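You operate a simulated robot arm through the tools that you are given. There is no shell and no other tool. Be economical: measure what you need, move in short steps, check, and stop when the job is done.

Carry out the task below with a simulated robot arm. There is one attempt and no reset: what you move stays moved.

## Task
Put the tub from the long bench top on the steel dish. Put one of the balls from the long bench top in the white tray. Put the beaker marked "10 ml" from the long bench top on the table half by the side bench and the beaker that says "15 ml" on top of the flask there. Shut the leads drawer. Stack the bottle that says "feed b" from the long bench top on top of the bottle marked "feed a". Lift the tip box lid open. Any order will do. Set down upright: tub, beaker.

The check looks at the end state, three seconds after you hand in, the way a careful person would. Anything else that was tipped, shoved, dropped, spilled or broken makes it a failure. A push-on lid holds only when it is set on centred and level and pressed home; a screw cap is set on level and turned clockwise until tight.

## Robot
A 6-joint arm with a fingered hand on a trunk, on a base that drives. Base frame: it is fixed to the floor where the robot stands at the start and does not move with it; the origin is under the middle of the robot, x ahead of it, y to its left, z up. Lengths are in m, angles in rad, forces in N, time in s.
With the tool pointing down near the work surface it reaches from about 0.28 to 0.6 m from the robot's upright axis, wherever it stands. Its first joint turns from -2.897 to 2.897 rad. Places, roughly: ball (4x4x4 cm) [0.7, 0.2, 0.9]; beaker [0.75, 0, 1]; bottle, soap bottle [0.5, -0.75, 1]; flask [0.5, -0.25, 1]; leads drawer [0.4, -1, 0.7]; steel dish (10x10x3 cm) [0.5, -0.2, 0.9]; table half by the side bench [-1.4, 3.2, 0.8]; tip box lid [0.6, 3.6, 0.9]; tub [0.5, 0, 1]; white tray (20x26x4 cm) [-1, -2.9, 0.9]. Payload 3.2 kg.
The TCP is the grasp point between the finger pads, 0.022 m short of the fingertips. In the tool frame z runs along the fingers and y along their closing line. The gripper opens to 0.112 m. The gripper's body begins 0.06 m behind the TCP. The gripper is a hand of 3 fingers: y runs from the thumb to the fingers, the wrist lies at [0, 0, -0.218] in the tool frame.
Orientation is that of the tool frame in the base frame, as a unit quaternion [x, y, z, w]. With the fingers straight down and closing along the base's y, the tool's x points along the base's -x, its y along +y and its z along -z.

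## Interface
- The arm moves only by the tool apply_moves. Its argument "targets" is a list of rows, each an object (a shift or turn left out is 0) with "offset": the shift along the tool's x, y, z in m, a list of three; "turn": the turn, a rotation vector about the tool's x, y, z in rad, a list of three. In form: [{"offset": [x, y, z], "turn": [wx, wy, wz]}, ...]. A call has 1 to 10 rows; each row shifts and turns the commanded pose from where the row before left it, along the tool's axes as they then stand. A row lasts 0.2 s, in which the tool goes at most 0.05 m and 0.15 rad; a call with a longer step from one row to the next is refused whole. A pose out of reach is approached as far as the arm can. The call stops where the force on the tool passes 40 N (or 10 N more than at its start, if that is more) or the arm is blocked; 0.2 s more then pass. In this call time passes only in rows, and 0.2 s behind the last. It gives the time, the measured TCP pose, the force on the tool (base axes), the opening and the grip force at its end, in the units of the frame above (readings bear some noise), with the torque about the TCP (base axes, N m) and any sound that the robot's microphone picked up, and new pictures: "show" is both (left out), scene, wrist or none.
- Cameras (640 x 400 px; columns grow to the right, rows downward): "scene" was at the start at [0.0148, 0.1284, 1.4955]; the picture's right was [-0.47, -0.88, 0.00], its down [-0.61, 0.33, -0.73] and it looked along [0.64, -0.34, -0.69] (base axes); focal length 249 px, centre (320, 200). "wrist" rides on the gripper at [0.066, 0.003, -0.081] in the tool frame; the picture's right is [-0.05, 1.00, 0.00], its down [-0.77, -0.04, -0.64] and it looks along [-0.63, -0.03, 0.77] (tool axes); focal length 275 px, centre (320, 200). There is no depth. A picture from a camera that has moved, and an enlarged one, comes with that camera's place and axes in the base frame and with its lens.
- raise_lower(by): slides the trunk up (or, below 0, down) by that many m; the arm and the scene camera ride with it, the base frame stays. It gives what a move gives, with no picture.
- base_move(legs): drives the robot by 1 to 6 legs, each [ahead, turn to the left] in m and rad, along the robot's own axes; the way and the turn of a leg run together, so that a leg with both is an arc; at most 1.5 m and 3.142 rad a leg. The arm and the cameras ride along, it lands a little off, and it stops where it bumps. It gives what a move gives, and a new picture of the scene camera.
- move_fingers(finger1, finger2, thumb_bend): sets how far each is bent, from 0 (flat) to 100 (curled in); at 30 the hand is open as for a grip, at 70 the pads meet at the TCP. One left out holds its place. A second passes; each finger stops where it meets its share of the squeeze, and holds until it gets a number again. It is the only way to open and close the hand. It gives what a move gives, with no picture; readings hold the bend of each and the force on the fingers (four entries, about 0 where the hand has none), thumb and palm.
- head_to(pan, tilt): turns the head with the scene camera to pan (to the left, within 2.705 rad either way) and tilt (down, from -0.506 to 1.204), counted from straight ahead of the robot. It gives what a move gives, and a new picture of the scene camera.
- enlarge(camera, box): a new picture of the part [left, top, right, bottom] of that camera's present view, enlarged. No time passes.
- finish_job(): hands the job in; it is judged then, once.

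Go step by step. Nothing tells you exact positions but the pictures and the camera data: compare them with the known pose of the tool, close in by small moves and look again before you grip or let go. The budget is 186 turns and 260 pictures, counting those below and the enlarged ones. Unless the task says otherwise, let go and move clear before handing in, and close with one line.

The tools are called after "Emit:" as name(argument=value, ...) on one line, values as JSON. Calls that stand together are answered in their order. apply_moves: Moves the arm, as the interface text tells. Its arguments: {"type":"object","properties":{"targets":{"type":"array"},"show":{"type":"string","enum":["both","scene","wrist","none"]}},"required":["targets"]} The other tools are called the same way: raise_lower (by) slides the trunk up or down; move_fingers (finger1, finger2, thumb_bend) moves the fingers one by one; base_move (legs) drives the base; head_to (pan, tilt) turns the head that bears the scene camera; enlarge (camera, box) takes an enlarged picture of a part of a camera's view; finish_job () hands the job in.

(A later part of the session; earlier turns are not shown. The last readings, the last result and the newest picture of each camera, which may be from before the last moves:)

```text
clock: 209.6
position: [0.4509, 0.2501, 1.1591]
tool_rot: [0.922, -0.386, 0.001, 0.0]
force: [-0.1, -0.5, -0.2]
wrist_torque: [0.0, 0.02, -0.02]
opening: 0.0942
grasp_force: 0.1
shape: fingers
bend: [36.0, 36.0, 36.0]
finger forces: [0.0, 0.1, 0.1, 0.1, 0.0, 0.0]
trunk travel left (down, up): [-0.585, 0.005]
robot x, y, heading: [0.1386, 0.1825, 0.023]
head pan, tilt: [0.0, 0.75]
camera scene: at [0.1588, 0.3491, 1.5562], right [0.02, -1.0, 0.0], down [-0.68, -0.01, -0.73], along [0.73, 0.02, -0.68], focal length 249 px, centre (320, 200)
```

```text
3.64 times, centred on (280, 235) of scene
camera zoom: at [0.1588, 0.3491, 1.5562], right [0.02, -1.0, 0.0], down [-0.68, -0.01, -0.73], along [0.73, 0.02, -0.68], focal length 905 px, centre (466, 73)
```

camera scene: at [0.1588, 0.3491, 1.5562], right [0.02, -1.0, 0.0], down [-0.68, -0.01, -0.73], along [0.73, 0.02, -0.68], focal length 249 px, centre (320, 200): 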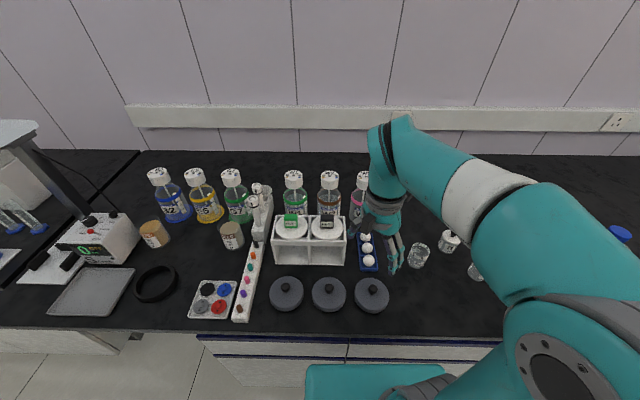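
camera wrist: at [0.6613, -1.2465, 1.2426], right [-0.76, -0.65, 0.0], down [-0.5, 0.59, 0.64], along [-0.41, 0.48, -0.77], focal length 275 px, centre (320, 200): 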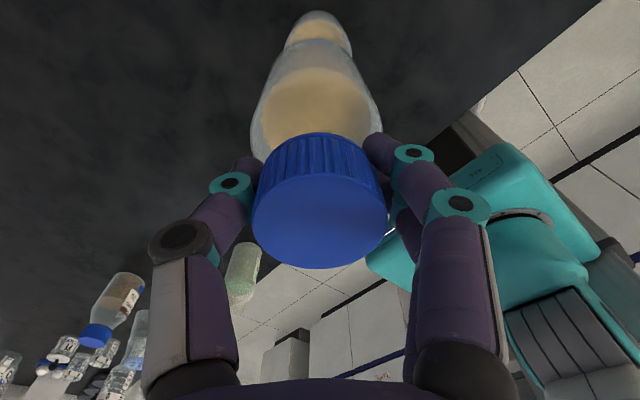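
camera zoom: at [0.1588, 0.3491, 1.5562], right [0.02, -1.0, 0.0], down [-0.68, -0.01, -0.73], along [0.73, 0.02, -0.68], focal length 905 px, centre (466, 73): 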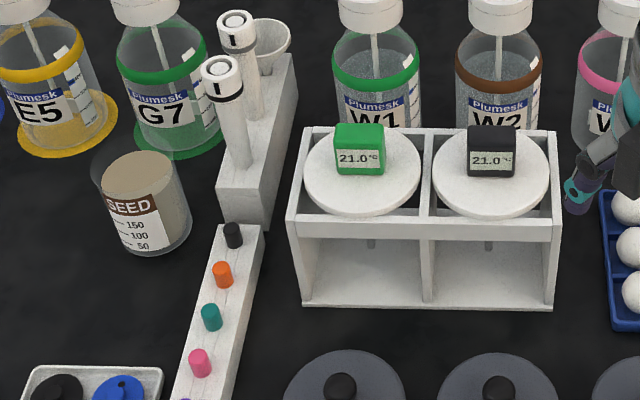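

Emit:
enlarge(camera="scene", box=[330, 210, 420, 300])

Emit:
enlarge(camera="wrist", box=[0, 0, 640, 400])

```text
4.44 times, centred on (375, 255) of scene
camera zoom: at [0.1588, 0.3491, 1.5562], right [0.02, -1.0, 0.0], down [-0.68, -0.01, -0.73], along [0.73, 0.02, -0.68], focal length 1106 px, centre (76, -44)
```

zoom: 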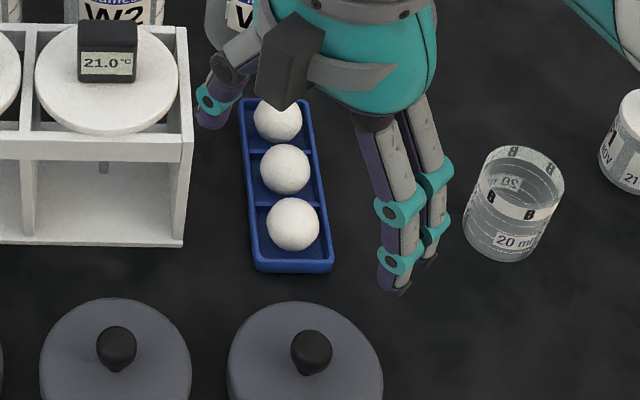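

```text
1.00 times, centred on (320, 200) of wrist (not enlarged: the box is as wide or as high as the picture)
camera zoom: at [0.4965, 0.2018, 1.2401], right [-0.74, -0.67, 0.0], down [-0.52, 0.57, 0.63], along [-0.42, 0.47, -0.77], focal length 275 px, centre (320, 200)
```

zoom: 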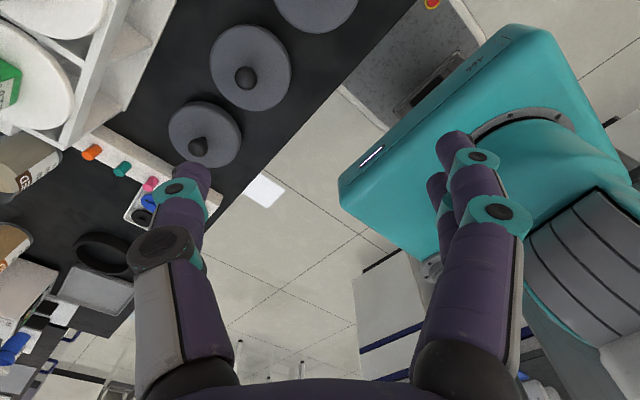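

Near ball at about (0.616, 0.2025); tray walls are low. I'll yaw so the fingers close across the tray, and move above it.

Emit:
apply_moves(targets=[{"turn": [0, 0, -0.1325]}, {"turn": [0, 0, -0.1325]}, {"turn": [0, 0, -0.1325]}, {"turn": [0, 0, -0.1325]}, {"turn": [0, 0, -0.1325]}, {"turn": [0, 0, -0.1325]}, {"offset": [0.042, 0.012, 0.02]}, {"offset": [0.042, 0.012, 0.02]}, {"offset": [0.042, 0.012, 0.02]}, {"offset": [0.039, 0.012, 0.02]}], show="wrist")

Emit:
move_fingers(finger1=40, finger2=40, thumb_bend=40)

```text
clock: 211.8
position: [0.618, 0.2032, 1.0791]
tool_rot: [1.0, 0.002, 0.002, 0.0]
force: [0.4, 0.1, 0.7]
wrist_torque: [-0.01, 0.01, 0.01]
opening: 0.0948
grasp_force: 0.0
shape: fingers
bend: [36.0, 36.0, 36.0]
finger forces: [0.0, 0.0, 0.1, 0.0, 0.0, 0.0]
trunk travel left (down, up): [-0.585, 0.005]
robot x, y, heading: [0.1343, 0.1772, 0.019]
head pan, tilt: [0.0, 0.75]
camera wrist: at [0.6847, 0.2004, 1.1594], right [-0.04, -1.0, 0.0], down [-0.77, 0.03, 0.63], along [-0.63, 0.03, -0.77], focal length 275 px, centre (320, 200)
```

wrist: 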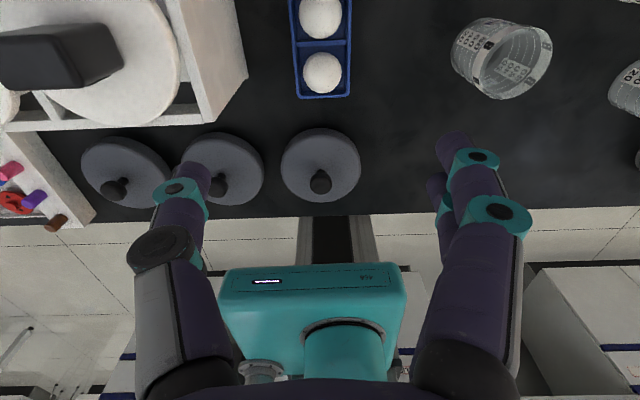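

```text
clock: 212.8
position: [0.6178, 0.2036, 1.0802]
tool_rot: [1.0, 0.002, 0.001, 0.001]
force: [-0.2, 0.3, 0.3]
wrist_torque: [-0.03, 0.0, 0.01]
opening: 0.0841
grasp_force: 0.0
shape: fingers
bend: [40.0, 40.0, 40.0]
finger forces: [0.0, 0.1, 0.0, 0.0, 0.0, 0.1]
trunk travel left (down, up): [-0.585, 0.005]
robot x, y, heading: [0.1344, 0.1837, 0.021]
head pan, tilt: [0.0, 0.75]
```

Emit:
apply_moves(targets=[{"offset": [-0.005, 0, 0.045]}, {"offset": [0, 0, 0.045]}, {"offset": [0, 0, 0.045]}], show="both")

Emit:
enlarge(camera="scene", box=[330, 210, 420, 300])

```text
clock: 213.6
position: [0.6128, 0.2026, 0.9455]
tool_rot: [1.0, 0.002, 0.002, 0.001]
force: [-0.3, -0.2, 0.1]
wrist_torque: [-0.04, 0.02, -0.02]
opening: 0.0846
grasp_force: 0.1
shape: fingers
bend: [40.0, 40.0, 40.0]
finger forces: [0.0, 0.0, 0.0, 0.0, 0.0, 0.1]
trunk travel left (down, up): [-0.585, 0.005]
robot x, y, heading: [0.1388, 0.1822, 0.02]
head pan, tilt: [0.0, 0.75]
camera scene: at [0.1593, 0.3491, 1.5562], right [0.02, -1.0, 0.0], down [-0.68, -0.01, -0.73], along [0.73, 0.02, -0.68], focal length 249 px, centre (320, 200)
camera wrist: at [0.6792, 0.1999, 1.0254], right [-0.04, -1.0, 0.0], down [-0.77, 0.03, 0.63], along [-0.63, 0.03, -0.77], focal length 275 px, centre (320, 200)
```

scene: 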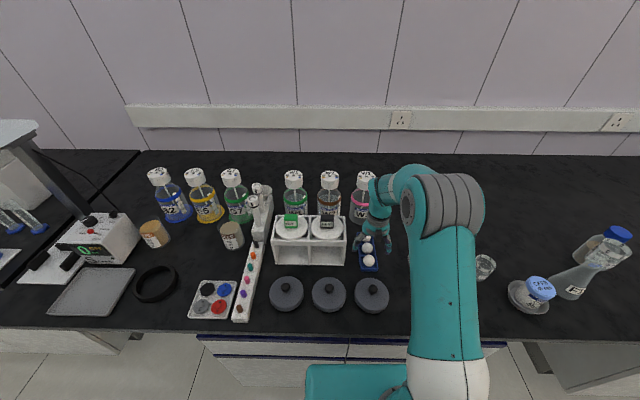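
wrist: 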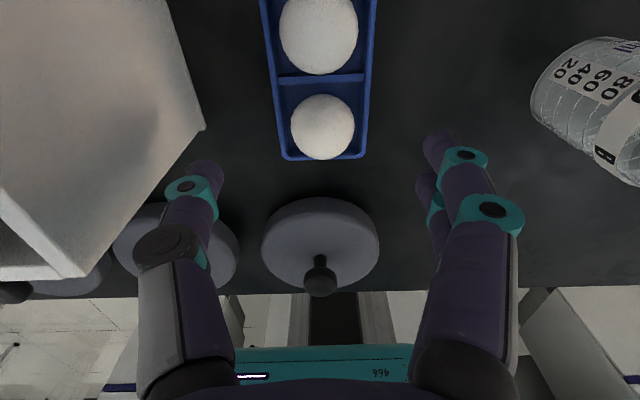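

```text
4.44 times, centred on (375, 255) of scene
camera zoom: at [0.1593, 0.3491, 1.5562], right [0.02, -1.0, 0.0], down [-0.68, -0.01, -0.73], along [0.73, 0.02, -0.68], focal length 1106 px, centre (76, -44)
```

zoom: 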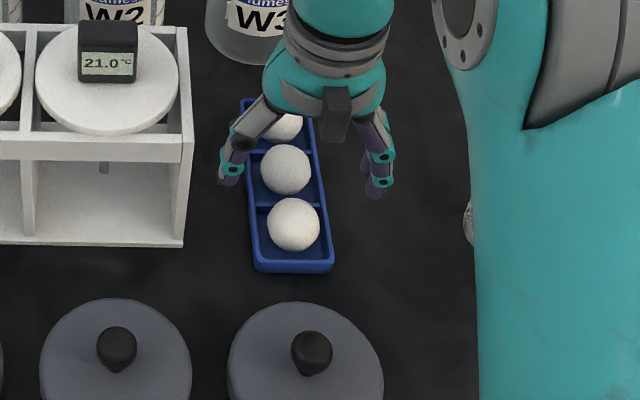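

Emit:
apply_moves(targets=[{"offset": [-0.0055, 0.0008, 0.03]}, {"offset": [0, 0, 0.022]}], show="wrist")

Emit:
enlarge(camera="scene", box=[330, 210, 420, 300])

```text
clock: 214.2
position: [0.6073, 0.2016, 0.8933]
tool_rot: [1.0, 0.002, 0.001, 0.001]
force: [0.0, -0.3, -1.3]
wrist_torque: [0.0, -0.01, 0.02]
opening: 0.0843
grasp_force: 0.1
shape: fingers
bend: [40.0, 40.0, 40.0]
finger forces: [0.0, 0.1, 0.0, 0.1, 0.0, 0.0]
trunk travel left (down, up): [-0.585, 0.005]
robot x, y, heading: [0.1396, 0.1799, 0.019]
head pan, tilt: [0.0, 0.75]
camera wrist: at [0.674, 0.1992, 0.9734], right [-0.04, -1.0, 0.0], down [-0.77, 0.03, 0.63], along [-0.63, 0.03, -0.77], focal length 275 px, centre (320, 200)
```

wrist: 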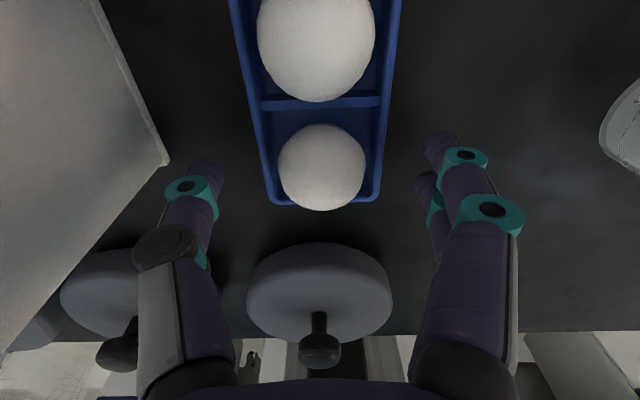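

```text
4.44 times, centred on (375, 255) of scene
camera zoom: at [0.1591, 0.3491, 1.5562], right [0.02, -1.0, 0.0], down [-0.68, -0.01, -0.73], along [0.73, 0.02, -0.68], focal length 1106 px, centre (76, -44)
```

zoom: 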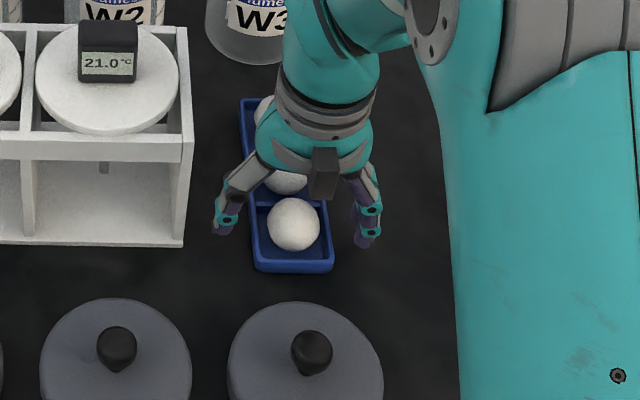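

Emit:
apply_moves(targets=[{"offset": [-0.0015, 0.0005, 0.013]}], show="none")

Emit:
move_fingers(finger1=64, finger2=64, thumb_bend=64)

Emit:
apply_moves(targets=[{"offset": [0, 0, -0.01]}, {"offset": [0, 0, -0.03]}, {"offset": [0, 0, -0.04]}], show="wrist")

```text
clock: 214.6
position: [0.6062, 0.2023, 0.8803]
tool_rot: [1.0, 0.002, 0.002, 0.001]
force: [0.3, 0.6, -0.4]
wrist_torque: [-0.01, 0.0, 0.01]
opening: 0.0846
grasp_force: 0.0
shape: fingers
bend: [40.0, 40.0, 40.0]
finger forces: [0.0, 0.0, 0.0, 0.0, 0.0, 0.0]
trunk travel left (down, up): [-0.585, 0.005]
robot x, y, heading: [0.1348, 0.1774, 0.017]
head pan, tilt: [0.0, 0.75]
```

```text
clock: 215.6
position: [0.6069, 0.2002, 0.8785]
tool_rot: [1.0, 0.003, 0.001, 0.0]
force: [-0.9, -2.8, -1.2]
wrist_torque: [-0.03, -0.01, -0.01]
opening: 0.0507
grasp_force: 13.7
shape: fingers
bend: [53.0, 53.0, 57.0]
finger forces: [7.5, 7.4, 0.0, 0.0, 12.2, 0.0]
trunk travel left (down, up): [-0.585, 0.005]
robot x, y, heading: [0.1379, 0.1802, 0.02]
head pan, tilt: [0.0, 0.75]
```

```text
clock: 216.4
position: [0.6039, 0.2023, 0.9606]
tool_rot: [1.0, 0.002, 0.001, 0.001]
force: [0.1, 0.1, 0.0]
wrist_torque: [0.0, -0.01, -0.02]
opening: 0.0325
grasp_force: 6.3
shape: fingers
bend: [58.0, 59.0, 61.0]
finger forces: [3.5, 2.7, 0.0, 0.0, 6.2, 0.0]
trunk travel left (down, up): [-0.585, 0.005]
robot x, y, heading: [0.1382, 0.1793, 0.028]
head pan, tilt: [0.0, 0.75]
camera wrist: at [0.6707, 0.2006, 1.0412], right [-0.04, -1.0, 0.0], down [-0.77, 0.03, 0.63], along [-0.63, 0.03, -0.77], focal length 275 px, centre (320, 200)
```

wrist: 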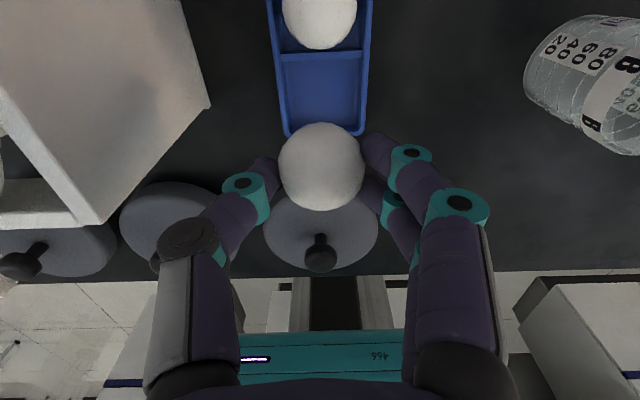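

Emit:
apply_moves(targets=[{"offset": [0, 0, -0.045]}, {"offset": [-0.03, 0, -0.03]}, {"offset": [-0.04, 0, -0.02]}, {"offset": [-0.045, 0, 0]}], show="none")

Emit:
head_to(pan=-0.2, tilt=0.6)

Emit:
enlarge(camera="scene", box=[260, 160, 420, 270])

```text
clock: 217.4
position: [0.4888, 0.2002, 1.054]
tool_rot: [1.0, 0.002, 0.001, 0.001]
force: [-0.1, 0.0, -0.4]
wrist_torque: [-0.01, -0.01, -0.02]
opening: 0.0323
grasp_force: 5.8
shape: fingers
bend: [58.0, 59.0, 61.0]
finger forces: [3.6, 2.9, 0.1, 0.0, 6.2, 0.0]
trunk travel left (down, up): [-0.585, 0.005]
robot x, y, heading: [0.1381, 0.1822, 0.018]
head pan, tilt: [0.0, 0.75]
```

```text
clock: 218.1
position: [0.4917, 0.1998, 1.0536]
tool_rot: [1.0, 0.002, 0.0, 0.001]
force: [-0.6, -0.3, 0.4]
wrist_torque: [0.01, 0.03, -0.01]
opening: 0.0326
grasp_force: 6.3
shape: fingers
bend: [58.0, 59.0, 61.0]
finger forces: [3.6, 2.9, 0.1, 0.0, 6.2, 0.2]
trunk travel left (down, up): [-0.585, 0.005]
robot x, y, heading: [0.1366, 0.1798, 0.023]
head pan, tilt: [-0.201, 0.6]
camera scene: at [0.1628, 0.3316, 1.569], right [-0.18, -0.98, 0.0], down [-0.56, 0.1, -0.82], along [0.81, -0.15, -0.57], focal length 249 px, centre (320, 200)
```

scene: 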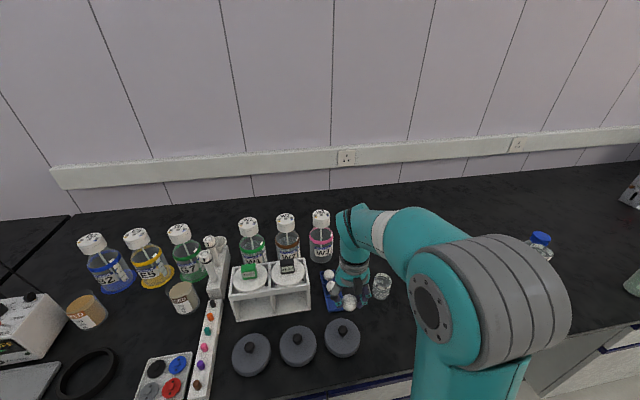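

```text
3.64 times, centred on (340, 215) of scene
camera zoom: at [0.1628, 0.3316, 1.569], right [-0.18, -0.98, 0.0], down [-0.56, 0.1, -0.82], along [0.81, -0.15, -0.57], focal length 905 px, centre (247, 146)
```

zoom: 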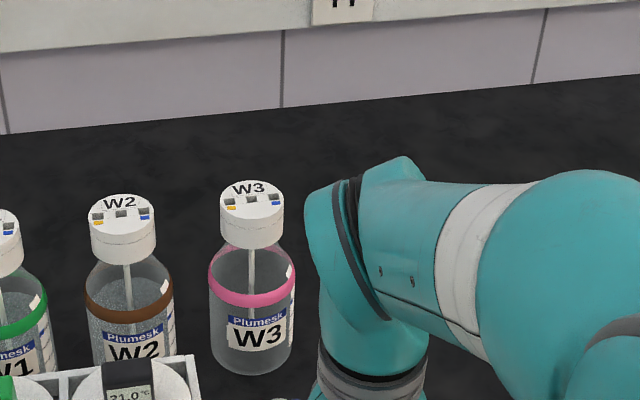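

Ball is held firmly. Driving down the aisle toward the white tray.

Emit:
base_move(legs=[[-0.33, 0], [0, -1.594], [1.4, 0]])

Emit:
head_to(pan=-0.4, tilt=0.45)

```text
clock: 230.6
position: [-0.1379, -1.558, 1.0526]
tool_rot: [0.708, -0.707, 0.001, 0.002]
force: [0.1, 0.0, -0.2]
wrist_torque: [-0.02, -0.01, -0.02]
opening: 0.0325
grasp_force: 6.3
shape: fingers
bend: [58.0, 59.0, 61.0]
finger forces: [3.6, 2.9, 0.0, 0.0, 6.3, 0.1]
trunk travel left (down, up): [-0.585, 0.005]
robot x, y, heading: [-0.159, -1.2062, -1.547]
head pan, tilt: [-0.201, 0.6]
camera scene: at [-0.0062, -1.2277, 1.569], right [-0.98, 0.18, 0.0], down [0.1, 0.56, -0.83], along [-0.15, -0.81, -0.57], focal length 249 px, centre (320, 200)
```

scene: 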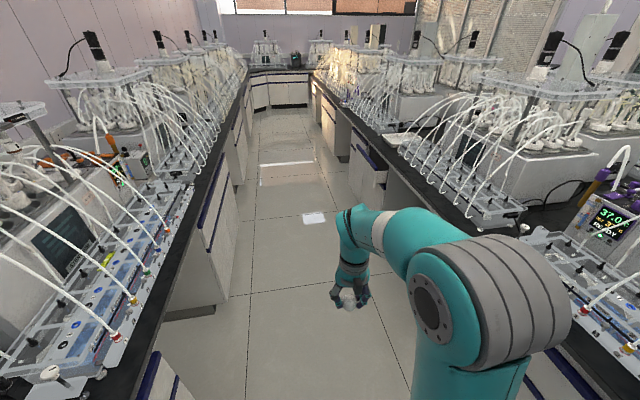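

```text
clock: 231.3
position: [-0.1383, -1.5597, 1.0524]
tool_rot: [0.708, -0.706, 0.001, 0.001]
force: [0.3, -0.9, -0.4]
wrist_torque: [0.02, -0.02, 0.0]
opening: 0.0325
grasp_force: 6.2
shape: fingers
bend: [58.0, 59.0, 61.0]
finger forces: [3.6, 2.8, 0.1, 0.0, 6.2, 0.0]
trunk travel left (down, up): [-0.585, 0.005]
robot x, y, heading: [-0.1536, -1.2067, -1.547]
head pan, tilt: [-0.4, 0.45]
camera scene: at [-0.0243, -1.2259, 1.5826], right [-0.93, 0.37, 0.0], down [0.16, 0.4, -0.9], along [-0.33, -0.84, -0.44], focal length 249 px, centre (320, 200)
```

scene: 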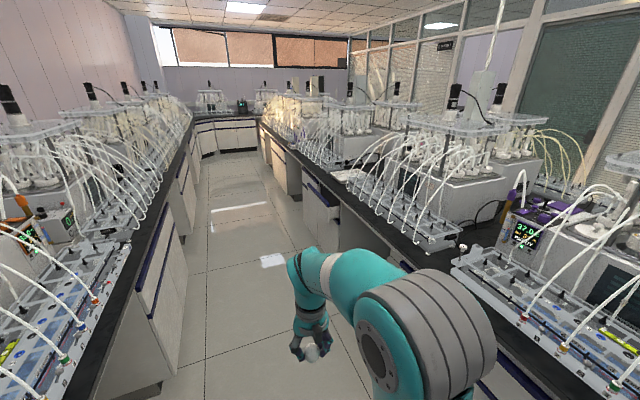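

Emit:
enlarge(camera="scene", box=[240, 100, 440, 240])

Emit:
base_move(legs=[[1.2, -0.02]])

Emit:
head_to(pan=-0.8, tilt=0.6)

```text
2.86 times, centred on (340, 170) of scene
camera zoom: at [-0.0243, -1.2259, 1.5826], right [-0.93, 0.37, 0.0], down [0.16, 0.4, -0.9], along [-0.33, -0.84, -0.44], focal length 711 px, centre (263, 286)
```

zoom: 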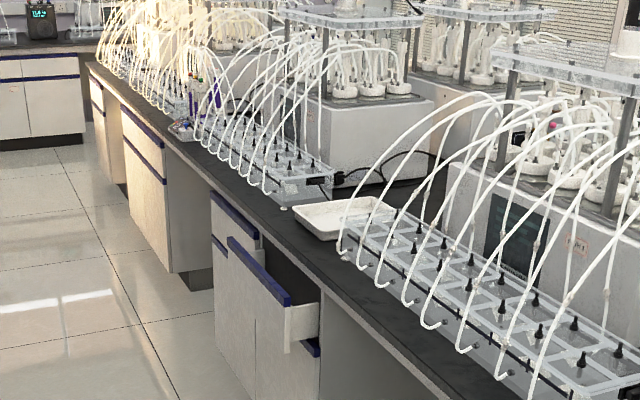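

```text
clock: 237.4
position: [-0.1396, -2.7691, 1.0519]
tool_rot: [-0.698, 0.716, 0.0, -0.002]
force: [0.8, 0.5, 0.2]
wrist_torque: [-0.01, 0.0, -0.01]
opening: 0.0322
grasp_force: 6.6
shape: fingers
bend: [58.0, 59.0, 61.0]
finger forces: [3.6, 2.8, 0.0, 0.0, 6.1, 0.0]
trunk travel left (down, up): [-0.585, 0.005]
robot x, y, heading: [-0.1474, -2.4131, -1.58]
head pan, tilt: [-0.4, 0.45]
camera scene: at [-0.016, -2.4385, 1.5826], right [-0.92, 0.39, 0.0], down [0.17, 0.4, -0.9], along [-0.36, -0.83, -0.44], focal length 249 px, centre (320, 200)
```

scene: 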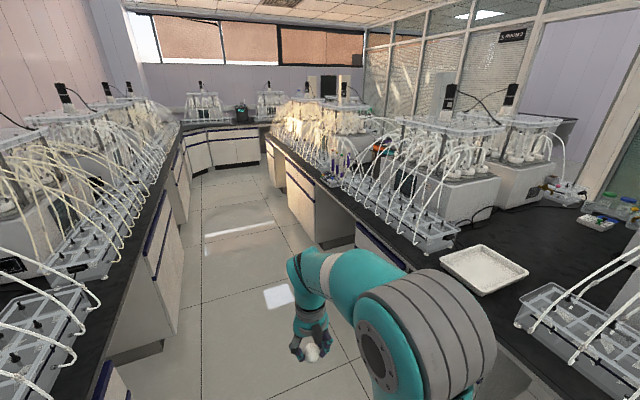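

```text
clock: 238.3
position: [-0.139, -2.7671, 1.0529]
tool_rot: [-0.698, 0.716, 0.0, -0.001]
force: [0.5, 0.3, -0.4]
wrist_torque: [-0.01, 0.02, 0.01]
opening: 0.0325
grasp_force: 6.3
shape: fingers
bend: [58.0, 59.0, 61.0]
finger forces: [3.6, 2.9, 0.0, 0.0, 6.2, 0.0]
trunk travel left (down, up): [-0.585, 0.005]
robot x, y, heading: [-0.1451, -2.412, -1.577]
head pan, tilt: [-0.799, 0.6]
camera scene: at [-0.0434, -2.4151, 1.5691], right [-0.69, 0.72, 0.0], down [0.41, 0.39, -0.83], along [-0.59, -0.57, -0.56], focal length 249 px, centre (320, 200)
```

scene: 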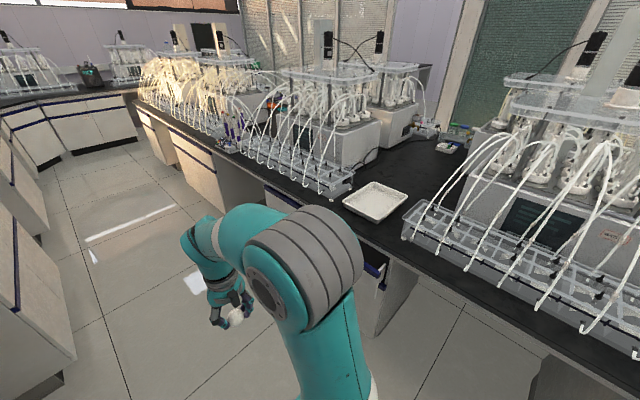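

Tray is at about (-0.97, -2.92); an open drawer juts out below it to x≈-0.665, so I'll stop short of that.

Emit:
base_move(legs=[[0.505, 0], [0, -1.564]])

Emit:
head_to(pan=0.0, tilt=0.8)

```text
clock: 245.1
position: [-0.5029, -2.9344, 1.0528]
tool_rot: [0.003, 1.0, 0.0, 0.0]
force: [0.7, -0.1, -0.4]
wrist_torque: [-0.01, -0.01, 0.02]
opening: 0.0325
grasp_force: 6.5
shape: fingers
bend: [58.0, 60.0, 61.0]
finger forces: [3.7, 2.8, 0.0, 0.1, 6.2, 0.0]
trunk travel left (down, up): [-0.585, 0.005]
robot x, y, heading: [-0.1485, -2.9142, -3.134]
head pan, tilt: [-0.799, 0.6]
camera scene: at [-0.1477, -3.0194, 1.569], right [0.71, 0.71, 0.0], down [0.4, -0.4, -0.83], along [-0.58, 0.58, -0.56], focal length 249 px, centre (320, 200)
```

scene: 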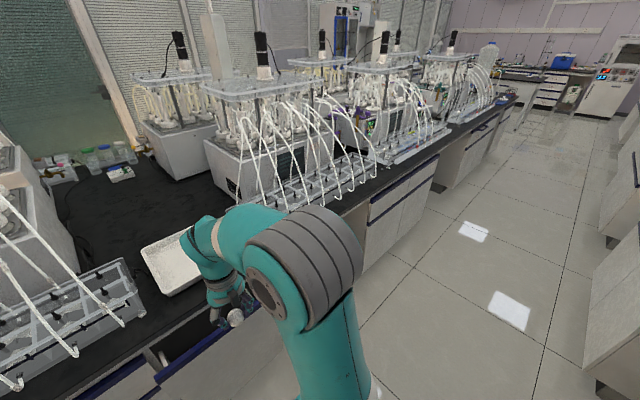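

```text
clock: 246.2
position: [-0.5022, -2.9344, 1.0527]
tool_rot: [0.003, 1.0, 0.001, 0.0]
force: [-0.2, -0.7, -0.8]
wrist_torque: [0.0, 0.01, -0.04]
opening: 0.0323
grasp_force: 6.5
shape: fingers
bend: [58.0, 60.0, 61.0]
finger forces: [3.6, 2.8, 0.0, 0.0, 6.2, 0.1]
trunk travel left (down, up): [-0.585, 0.005]
robot x, y, heading: [-0.1487, -2.9201, -3.134]
head pan, tilt: [0.0, 0.799]
camera scene: at [-0.1659, -3.083, 1.5522], right [-0.01, 1.0, 0.0], down [0.72, 0.01, -0.7], along [-0.7, -0.01, -0.72], focal length 249 px, centre (320, 200)
```

scene: 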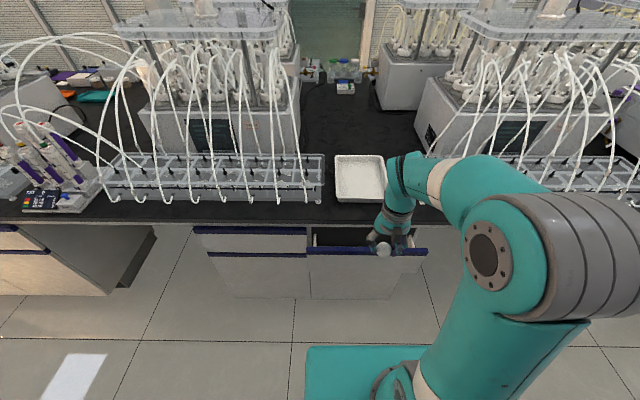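

Emit:
base_move(legs=[[0.2, 0]])

Emit:
apply_moves(targets=[{"offset": [0, 0, 0.03]}, {"offset": [0.045, 0, 0.0]}, {"offset": [0.045, 0, 0]}, {"offset": [0.045, 0, 0]}, {"offset": [0.045, 0.0, 0]}], show="both")

```text
clock: 247.8
position: [-0.7051, -2.9363, 1.0517]
tool_rot: [0.004, 1.0, 0.001, -0.001]
force: [-0.7, 0.5, 0.0]
wrist_torque: [0.0, -0.04, -0.01]
opening: 0.0323
grasp_force: 6.3
shape: fingers
bend: [58.0, 60.0, 61.0]
finger forces: [3.6, 2.8, 0.0, 0.0, 6.2, 0.0]
trunk travel left (down, up): [-0.585, 0.005]
robot x, y, heading: [-0.3494, -2.9188, -3.132]
head pan, tilt: [0.0, 0.799]
camera scene: at [-0.3683, -3.0855, 1.5521], right [-0.01, 1.0, 0.0], down [0.72, 0.01, -0.7], along [-0.7, -0.01, -0.72], focal length 249 px, centre (320, 200)
```

scene: 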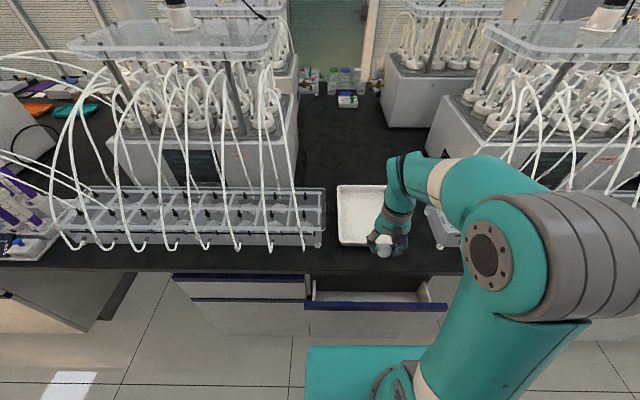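

```text
clock: 249.0
position: [-0.8857, -2.9357, 1.021]
tool_rot: [0.004, 1.0, 0.001, 0.0]
force: [-0.1, 0.6, -0.1]
wrist_torque: [0.01, -0.01, 0.01]
opening: 0.0322
grasp_force: 6.4
shape: fingers
bend: [58.0, 60.0, 61.0]
finger forces: [3.7, 2.8, 0.0, 0.0, 6.1, 0.0]
trunk travel left (down, up): [-0.585, 0.005]
robot x, y, heading: [-0.3521, -2.9232, -3.132]
head pan, tilt: [0.0, 0.799]
camera scene: at [-0.3682, -3.0855, 1.5522], right [-0.01, 1.0, 0.0], down [0.72, 0.01, -0.7], along [-0.7, -0.01, -0.72], focal length 249 px, centre (320, 200)
camera wrist: at [-0.9511, -2.931, 1.1012], right [0.05, 1.0, 0.0], down [0.77, -0.04, 0.64], along [0.63, -0.03, -0.77], focal length 275 px, centre (320, 200)
```

scene: 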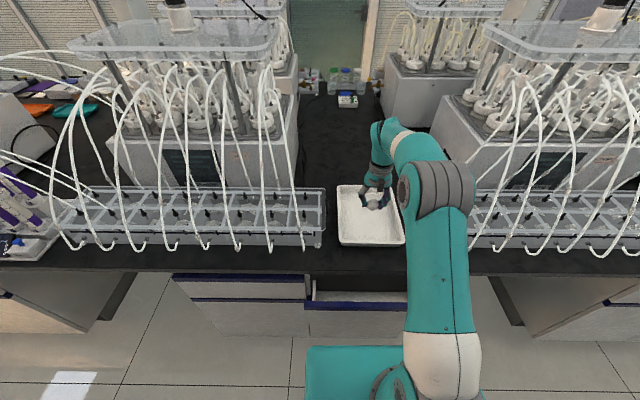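
wrist: 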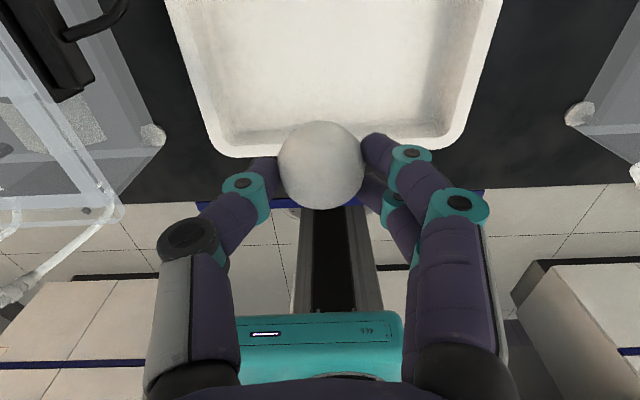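

Emit:
apply_moves(targets=[{"offset": [0.015, 0, 0.045]}, {"offset": [0, 0, 0.045]}, {"offset": [0, 0, 0.025]}], show="wrist")

Emit:
apply_moves(targets=[{"offset": [0, 0, 0.004]}, {"offset": [0, 0, 0.004]}, {"offset": [0, 0, 0.004]}], show="none")

```text
clock: 249.8
position: [-0.9, -2.9358, 0.907]
tool_rot: [0.004, 1.0, 0.0, -0.001]
force: [-0.6, -0.3, -1.2]
wrist_torque: [0.0, 0.01, 0.02]
opening: 0.0324
grasp_force: 6.5
shape: fingers
bend: [59.0, 60.0, 61.0]
finger forces: [3.6, 3.0, 0.1, 0.1, 6.1, 0.1]
trunk travel left (down, up): [-0.585, 0.005]
robot x, y, heading: [-0.3549, -2.9211, -3.13]
head pan, tilt: [0.0, 0.799]
camera wrist: at [-0.9654, -2.9323, 0.9869], right [0.05, 1.0, 0.0], down [0.77, -0.04, 0.63], along [0.63, -0.03, -0.77], focal length 275 px, centre (320, 200)
```

wrist: 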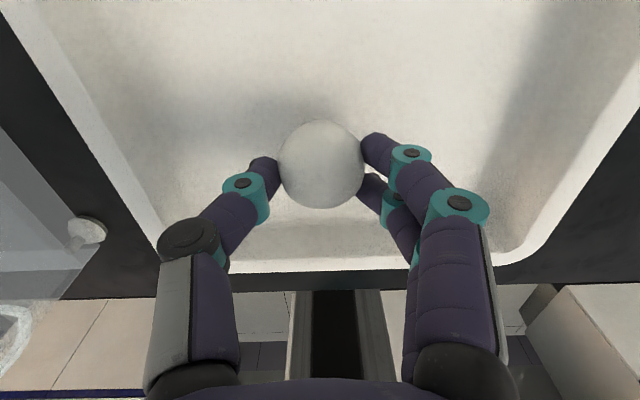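

```text
clock: 250.6
position: [-0.8995, -2.9341, 0.8957]
tool_rot: [0.003, 1.0, 0.001, -0.001]
force: [0.2, -0.4, -0.8]
wrist_torque: [-0.02, 0.04, 0.0]
opening: 0.0324
grasp_force: 7.0
shape: fingers
bend: [59.0, 60.0, 61.0]
finger forces: [3.7, 2.8, 0.0, 0.1, 6.1, 0.0]
trunk travel left (down, up): [-0.585, 0.005]
robot x, y, heading: [-0.3501, -2.9214, -3.131]
head pan, tilt: [0.0, 0.799]
```

Emit:
apply_moves(targets=[{"offset": [0, 0, 0.003]}, {"offset": [0, 0, 0.003]}, {"offset": [0, 0, 0.003]}], show="wrist")

```text
clock: 251.4
position: [-0.8978, -2.9357, 0.8862]
tool_rot: [0.004, 1.0, 0.001, -0.001]
force: [-0.1, 0.1, 2.9]
wrist_torque: [-0.02, 0.03, 0.0]
opening: 0.0315
grasp_force: 4.8
shape: fingers
bend: [60.0, 61.0, 61.0]
finger forces: [3.5, 2.3, 0.0, 0.0, 5.5, 0.0]
trunk travel left (down, up): [-0.585, 0.005]
robot x, y, heading: [-0.3483, -2.9204, -3.135]
head pan, tilt: [0.0, 0.799]
camera wrist: at [-0.9645, -2.9314, 0.9672], right [0.05, 1.0, 0.0], down [0.77, -0.04, 0.63], along [0.63, -0.03, -0.77], focal length 275 px, centre (320, 200)
```

wrist: 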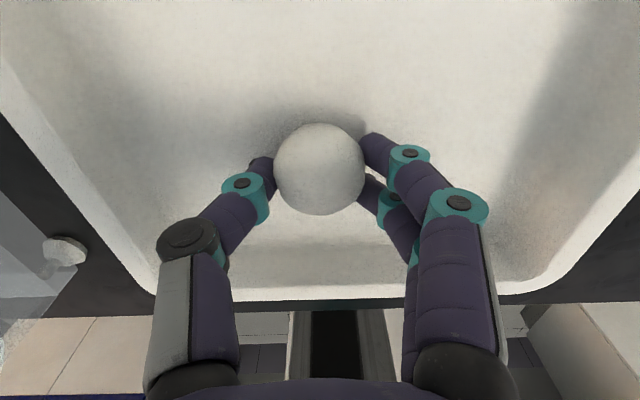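

Ball touches the tray floor. Releasing and lifting out.

Emit:
move_fingers(finger1=48, finger2=48, thumb_bend=48)

Emit:
move_fingers(finger1=36, finger2=36, thumb_bend=36)

Emit:
apply_moves(targets=[{"offset": [0, 0, -0.03]}, {"offset": [0, 0, -0.04]}, {"offset": [0, 0, -0.045]}, {"offset": [-0.045, 0, -0.02]}, {"offset": [-0.045, 0, 0]}, {"offset": [-0.045, 0, 0]}, {"offset": [-0.045, 0, 0]}], show="scene")

```text
clock: 252.4
position: [-0.8991, -2.9353, 0.886]
tool_rot: [0.003, 1.0, 0.001, -0.001]
force: [-0.1, -0.3, 0.2]
wrist_torque: [0.0, -0.02, 0.0]
opening: 0.06
grasp_force: 0.0
shape: fingers
bend: [48.0, 48.0, 48.0]
finger forces: [0.0, 0.0, 0.0, 0.0, 0.1, 0.0]
trunk travel left (down, up): [-0.585, 0.005]
robot x, y, heading: [-0.3531, -2.9226, -3.129]
head pan, tilt: [0.0, 0.799]
```

```text
clock: 253.4
position: [-0.8987, -2.9355, 0.8862]
tool_rot: [0.004, 1.0, 0.001, -0.002]
force: [0.1, -0.9, -0.1]
wrist_torque: [0.02, 0.04, -0.02]
opening: 0.0947
grasp_force: 0.0
shape: fingers
bend: [36.0, 36.0, 36.0]
finger forces: [0.0, 0.0, 0.1, 0.1, 0.0, 0.0]
trunk travel left (down, up): [-0.585, 0.005]
robot x, y, heading: [-0.3492, -2.9194, -3.131]
head pan, tilt: [0.0, 0.799]
```

```text
clock: 255.0
position: [-0.7187, -2.9364, 1.022]
tool_rot: [0.003, 1.0, 0.001, -0.002]
force: [0.3, 0.2, -0.7]
wrist_torque: [0.02, 0.02, 0.01]
opening: 0.0945
grasp_force: 0.0
shape: fingers
bend: [36.0, 36.0, 36.0]
finger forces: [0.0, 0.0, 0.0, 0.0, 0.0, 0.0]
trunk travel left (down, up): [-0.585, 0.005]
robot x, y, heading: [-0.3525, -2.9214, -3.128]
head pan, tilt: [0.0, 0.799]
camera scene: at [-0.3661, -3.0855, 1.5522], right [-0.01, 1.0, 0.0], down [0.72, 0.01, -0.7], along [-0.7, -0.01, -0.72], focal length 249 px, centre (320, 200)
```

scene: 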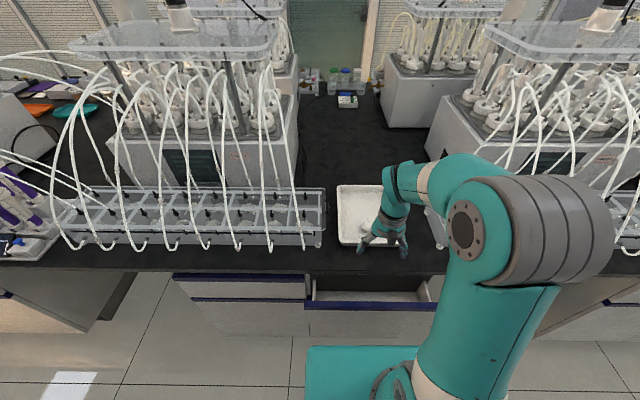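

Ball is in the tray. Driving back for the 10 ml beaker.

Emit:
base_move(legs=[[-0.2, 0], [0, -1.579], [1.4, 0], [1.36, 0]])

Emit:
head_to(pan=-1.0, tilt=0.7)

```text
clock: 273.4
position: [-0.3128, 0.2322, 1.0221]
tool_rot: [0.692, 0.722, 0.0, 0.0]
force: [-0.6, 0.0, -0.4]
wrist_torque: [0.01, -0.01, -0.02]
opening: 0.0946
grasp_force: 0.0
shape: fingers
bend: [36.0, 36.0, 36.0]
finger forces: [0.0, 0.1, 0.0, 0.0, 0.1, 0.0]
trunk travel left (down, up): [-0.585, 0.005]
robot x, y, heading: [-0.2755, -0.1379, 1.627]
head pan, tilt: [0.0, 0.799]
camera scene: at [-0.4437, -0.1234, 1.5522], right [1.0, 0.06, 0.0], down [0.04, -0.72, -0.7], along [-0.04, 0.7, -0.72], focal length 249 px, centre (320, 200)
```

scene: 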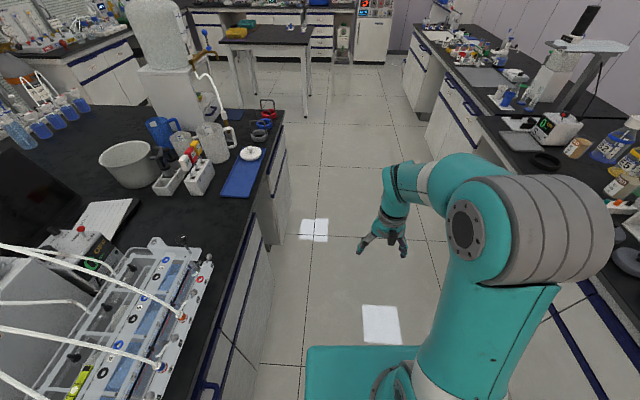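

```text
clock: 274.7
position: [-0.312, 0.2317, 1.0225]
tool_rot: [0.694, 0.72, 0.001, 0.0]
force: [0.8, -1.0, 0.1]
wrist_torque: [0.0, -0.02, 0.0]
opening: 0.0944
grasp_force: 0.0
shape: fingers
bend: [36.0, 36.0, 36.0]
finger forces: [0.0, 0.1, 0.0, 0.1, 0.1, 0.0]
trunk travel left (down, up): [-0.585, 0.005]
robot x, y, heading: [-0.2761, -0.1347, 1.631]
head pan, tilt: [-1.0, 0.7]
camera scene: at [-0.3703, -0.1541, 1.5604], right [0.59, -0.81, 0.0], down [-0.52, -0.38, -0.76], along [0.62, 0.45, -0.64], focal length 249 px, centre (320, 200)
```

scene: 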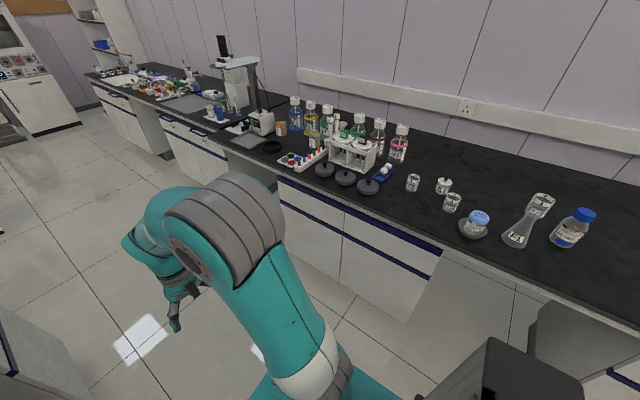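

Emit:
base_move(legs=[[0, -1.631], [0.39, 0]])

Emit:
apply_moves(targets=[{"offset": [0, 0, -0.02]}], show="wrist")

Emit:
head_to(pan=-0.2, tilt=0.75)

Emit:
enlarge(camera="scene", box=[260, 180, 420, 300])

```text
clock: 281.1
position: [0.4888, -0.1236, 1.0212]
tool_rot: [1.0, -0.009, 0.001, 0.001]
force: [0.5, 0.0, 0.6]
wrist_torque: [-0.01, 0.02, 0.01]
opening: 0.0945
grasp_force: 0.1
shape: fingers
bend: [36.0, 36.0, 36.0]
finger forces: [0.0, 0.0, 0.0, 0.1, 0.0, 0.0]
trunk travel left (down, up): [-0.585, 0.005]
robot x, y, heading: [0.1224, -0.1385, 0.005]
head pan, tilt: [-1.0, 0.7]
camera scene: at [0.1085, -0.0391, 1.5604], right [-0.84, -0.54, 0.0], down [-0.35, 0.54, -0.76], along [0.41, -0.64, -0.64], focal length 249 px, centre (320, 200)
```

scene: 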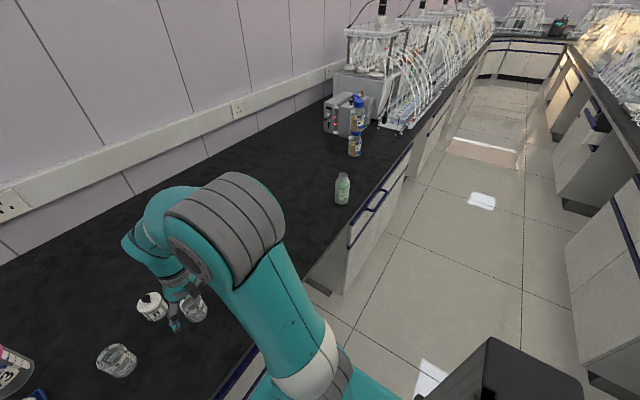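

```text
clock: 281.5
position: [0.4867, -0.1228, 1.042]
tool_rot: [1.0, -0.009, 0.0, 0.0]
force: [-0.6, 0.1, -0.3]
wrist_torque: [-0.03, 0.0, -0.02]
opening: 0.0945
grasp_force: 0.1
shape: fingers
bend: [36.0, 36.0, 36.0]
finger forces: [0.1, 0.0, 0.0, 0.1, 0.0, 0.0]
trunk travel left (down, up): [-0.585, 0.005]
robot x, y, heading: [0.1261, -0.1368, -0.001]
head pan, tilt: [-1.0, 0.7]
camera wrist: at [0.554, -0.1272, 1.1223], right [-0.06, -1.0, 0.0], down [-0.77, 0.05, 0.63], along [-0.63, 0.04, -0.77], focal length 275 px, centre (320, 200)
```

wrist: 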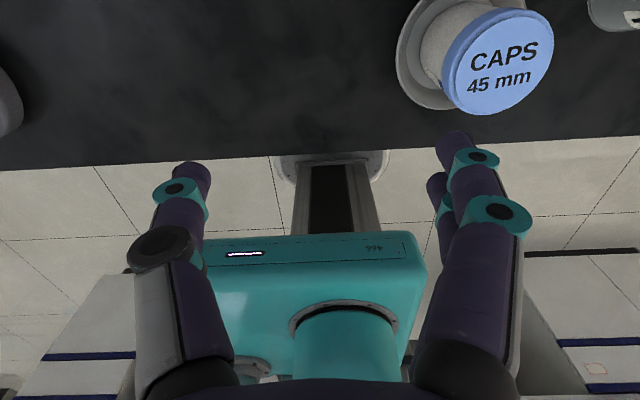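

```text
clock: 282.6
position: [0.4881, -0.1225, 1.0415]
tool_rot: [1.0, -0.009, 0.001, 0.001]
force: [0.1, 0.6, 0.0]
wrist_torque: [0.01, 0.01, 0.03]
opening: 0.0947
grasp_force: 0.0
shape: fingers
bend: [36.0, 36.0, 36.0]
finger forces: [0.1, 0.1, 0.1, 0.0, 0.0, 0.0]
trunk travel left (down, up): [-0.585, 0.005]
robot x, y, heading: [0.1217, -0.1345, 0.0]
head pan, tilt: [-0.201, 0.75]
camera scene: at [0.143, 0.0158, 1.5562], right [-0.2, -0.98, 0.0], down [-0.67, 0.14, -0.73], along [0.72, -0.15, -0.68], focal length 249 px, centre (320, 200)
```

scene: 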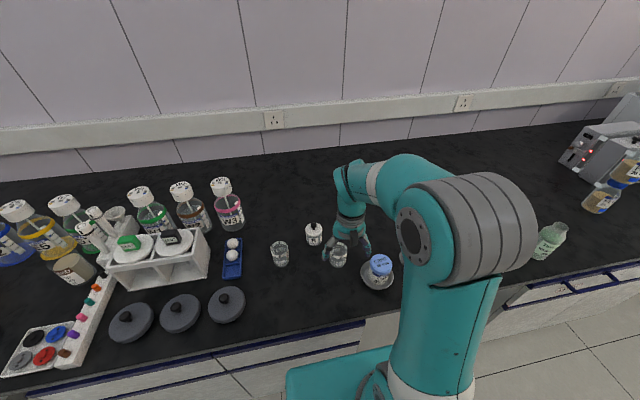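

```text
3.33 times, centred on (340, 240) of scene
camera zoom: at [0.143, 0.0158, 1.5562], right [-0.2, -0.98, 0.0], down [-0.67, 0.14, -0.73], along [0.72, -0.15, -0.68], focal length 830 px, centre (253, 67)
```

zoom: 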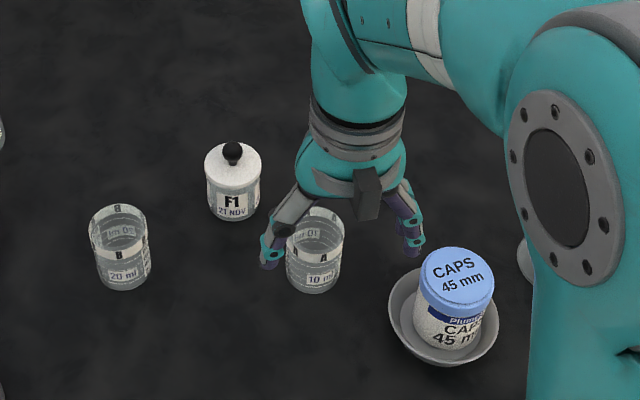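

Emit:
move_fingers(finger1=30, finger2=30, thumb_bend=30)

Emit:
apply_moves(targets=[{"offset": [0.049, 0.006, 0.0]}, {"offset": [0.049, 0.006, 0.0]}, {"offset": [0, 0, 0.03]}], show="wrist")

```text
clock: 283.6
position: [0.487, -0.1229, 1.0422]
tool_rot: [1.0, -0.009, 0.001, 0.001]
force: [-0.8, 0.0, -0.9]
wrist_torque: [-0.01, -0.02, 0.02]
opening: 0.1108
grasp_force: 0.1
shape: fingers
bend: [30.0, 30.0, 30.0]
finger forces: [0.0, 0.0, 0.0, 0.1, 0.0, 0.0]
trunk travel left (down, up): [-0.585, 0.005]
robot x, y, heading: [0.1215, -0.1357, -0.001]
head pan, tilt: [-0.201, 0.75]
```

```text
clock: 284.4
position: [0.5864, -0.1388, 1.0124]
tool_rot: [1.0, -0.009, 0.001, 0.002]
force: [0.1, 0.9, -0.7]
wrist_torque: [-0.01, 0.05, -0.01]
opening: 0.1112
grasp_force: 0.0
shape: fingers
bend: [30.0, 30.0, 30.0]
finger forces: [0.1, 0.1, 0.0, 0.1, 0.0, 0.1]
trunk travel left (down, up): [-0.585, 0.005]
robot x, y, heading: [0.1205, -0.1361, 0.005]
head pan, tilt: [-0.201, 0.75]
camera wrist: at [0.6526, -0.142, 1.0934], right [-0.06, -1.0, 0.0], down [-0.77, 0.05, 0.63], along [-0.63, 0.04, -0.77], focal length 275 px, centre (320, 200)
```

wrist: 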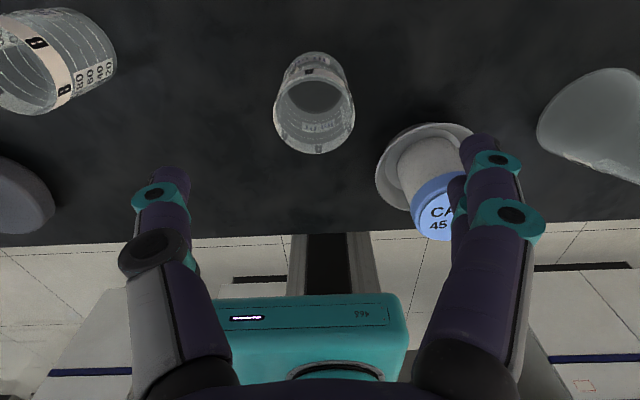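

Emit:
apply_moves(targets=[{"offset": [-0.003, -0.003, 0.04]}, {"offset": [0, 0, 0.04]}], show="wrist")

```text
clock: 285.1
position: [0.5835, -0.1345, 0.9301]
tool_rot: [1.0, -0.009, 0.0, 0.0]
force: [-0.2, 0.3, 0.3]
wrist_torque: [0.02, 0.0, -0.01]
opening: 0.1113
grasp_force: 0.0
shape: fingers
bend: [30.0, 30.0, 30.0]
finger forces: [0.0, 0.0, 0.0, 0.1, 0.0, 0.1]
trunk travel left (down, up): [-0.585, 0.005]
robot x, y, heading: [0.1194, -0.1395, -0.0]
head pan, tilt: [-0.201, 0.75]
camera wrist: at [0.6496, -0.1384, 1.011], right [-0.06, -1.0, 0.0], down [-0.77, 0.05, 0.63], along [-0.63, 0.04, -0.77], focal length 275 px, centre (320, 200)
```

wrist: 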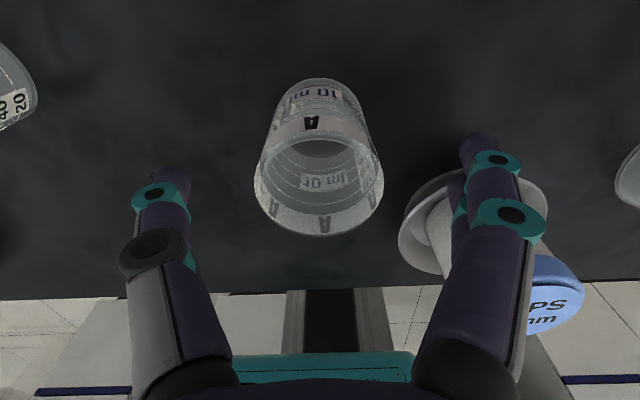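

Emit:
apply_moves(targets=[{"offset": [-0.003, 0, 0.042]}], show="none")

Emit:
move_fingers(finger1=58, finger2=58, thumb_bend=58)

Emit:
apply_moves(targets=[{"offset": [0, 0, -0.02]}, {"offset": [0, 0, -0.045]}, {"offset": [0, 0, -0.045]}, {"offset": [-0.04, 0, -0.03]}, {"offset": [-0.049, 0, 0]}], show="wrist")

```text
clock: 285.4
position: [0.5801, -0.1325, 0.8897]
tool_rot: [1.0, -0.009, 0.001, 0.001]
force: [0.4, 0.3, 0.0]
wrist_torque: [0.01, -0.01, -0.02]
opening: 0.1111
grasp_force: 0.1
shape: fingers
bend: [30.0, 30.0, 30.0]
finger forces: [0.1, 0.1, 0.1, 0.1, 0.1, 0.1]
trunk travel left (down, up): [-0.585, 0.005]
robot x, y, heading: [0.1204, -0.1331, -0.005]
head pan, tilt: [-0.201, 0.75]
```

```text
clock: 286.4
position: [0.5798, -0.1336, 0.8895]
tool_rot: [1.0, -0.01, 0.0, 0.001]
force: [0.0, 0.1, 0.1]
wrist_torque: [0.03, 0.02, -0.04]
opening: 0.0453
grasp_force: 3.1
shape: fingers
bend: [54.0, 54.0, 55.0]
finger forces: [1.8, 1.7, 0.0, 0.1, 3.3, 0.0]
trunk travel left (down, up): [-0.585, 0.005]
robot x, y, heading: [0.1196, -0.137, -0.002]
head pan, tilt: [-0.201, 0.75]
```

```text
clock: 287.6
position: [0.4894, -0.131, 1.0313]
tool_rot: [1.0, -0.009, 0.002, 0.001]
force: [-0.4, 0.7, -0.7]
wrist_torque: [-0.02, -0.02, -0.02]
opening: 0.0452
grasp_force: 3.2
shape: fingers
bend: [54.0, 54.0, 55.0]
finger forces: [1.9, 1.8, 0.0, 0.0, 3.2, 0.1]
trunk travel left (down, up): [-0.585, 0.005]
robot x, y, heading: [0.1176, -0.1378, 0.004]
head pan, tilt: [-0.201, 0.75]
camera wrist: at [0.5549, -0.1345, 1.1108], right [-0.06, -1.0, 0.0], down [-0.77, 0.05, 0.63], along [-0.63, 0.04, -0.77], focal length 275 px, centre (320, 200)
```

wrist: 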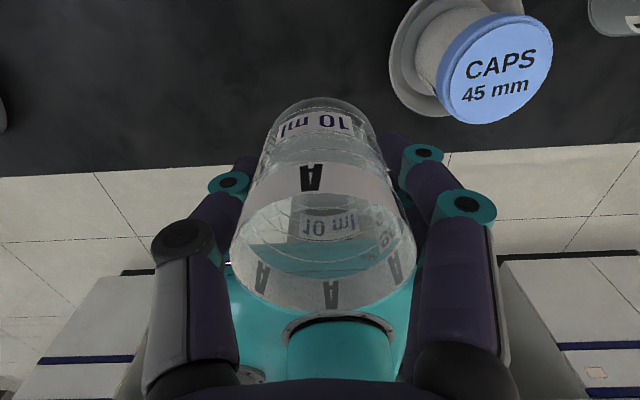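

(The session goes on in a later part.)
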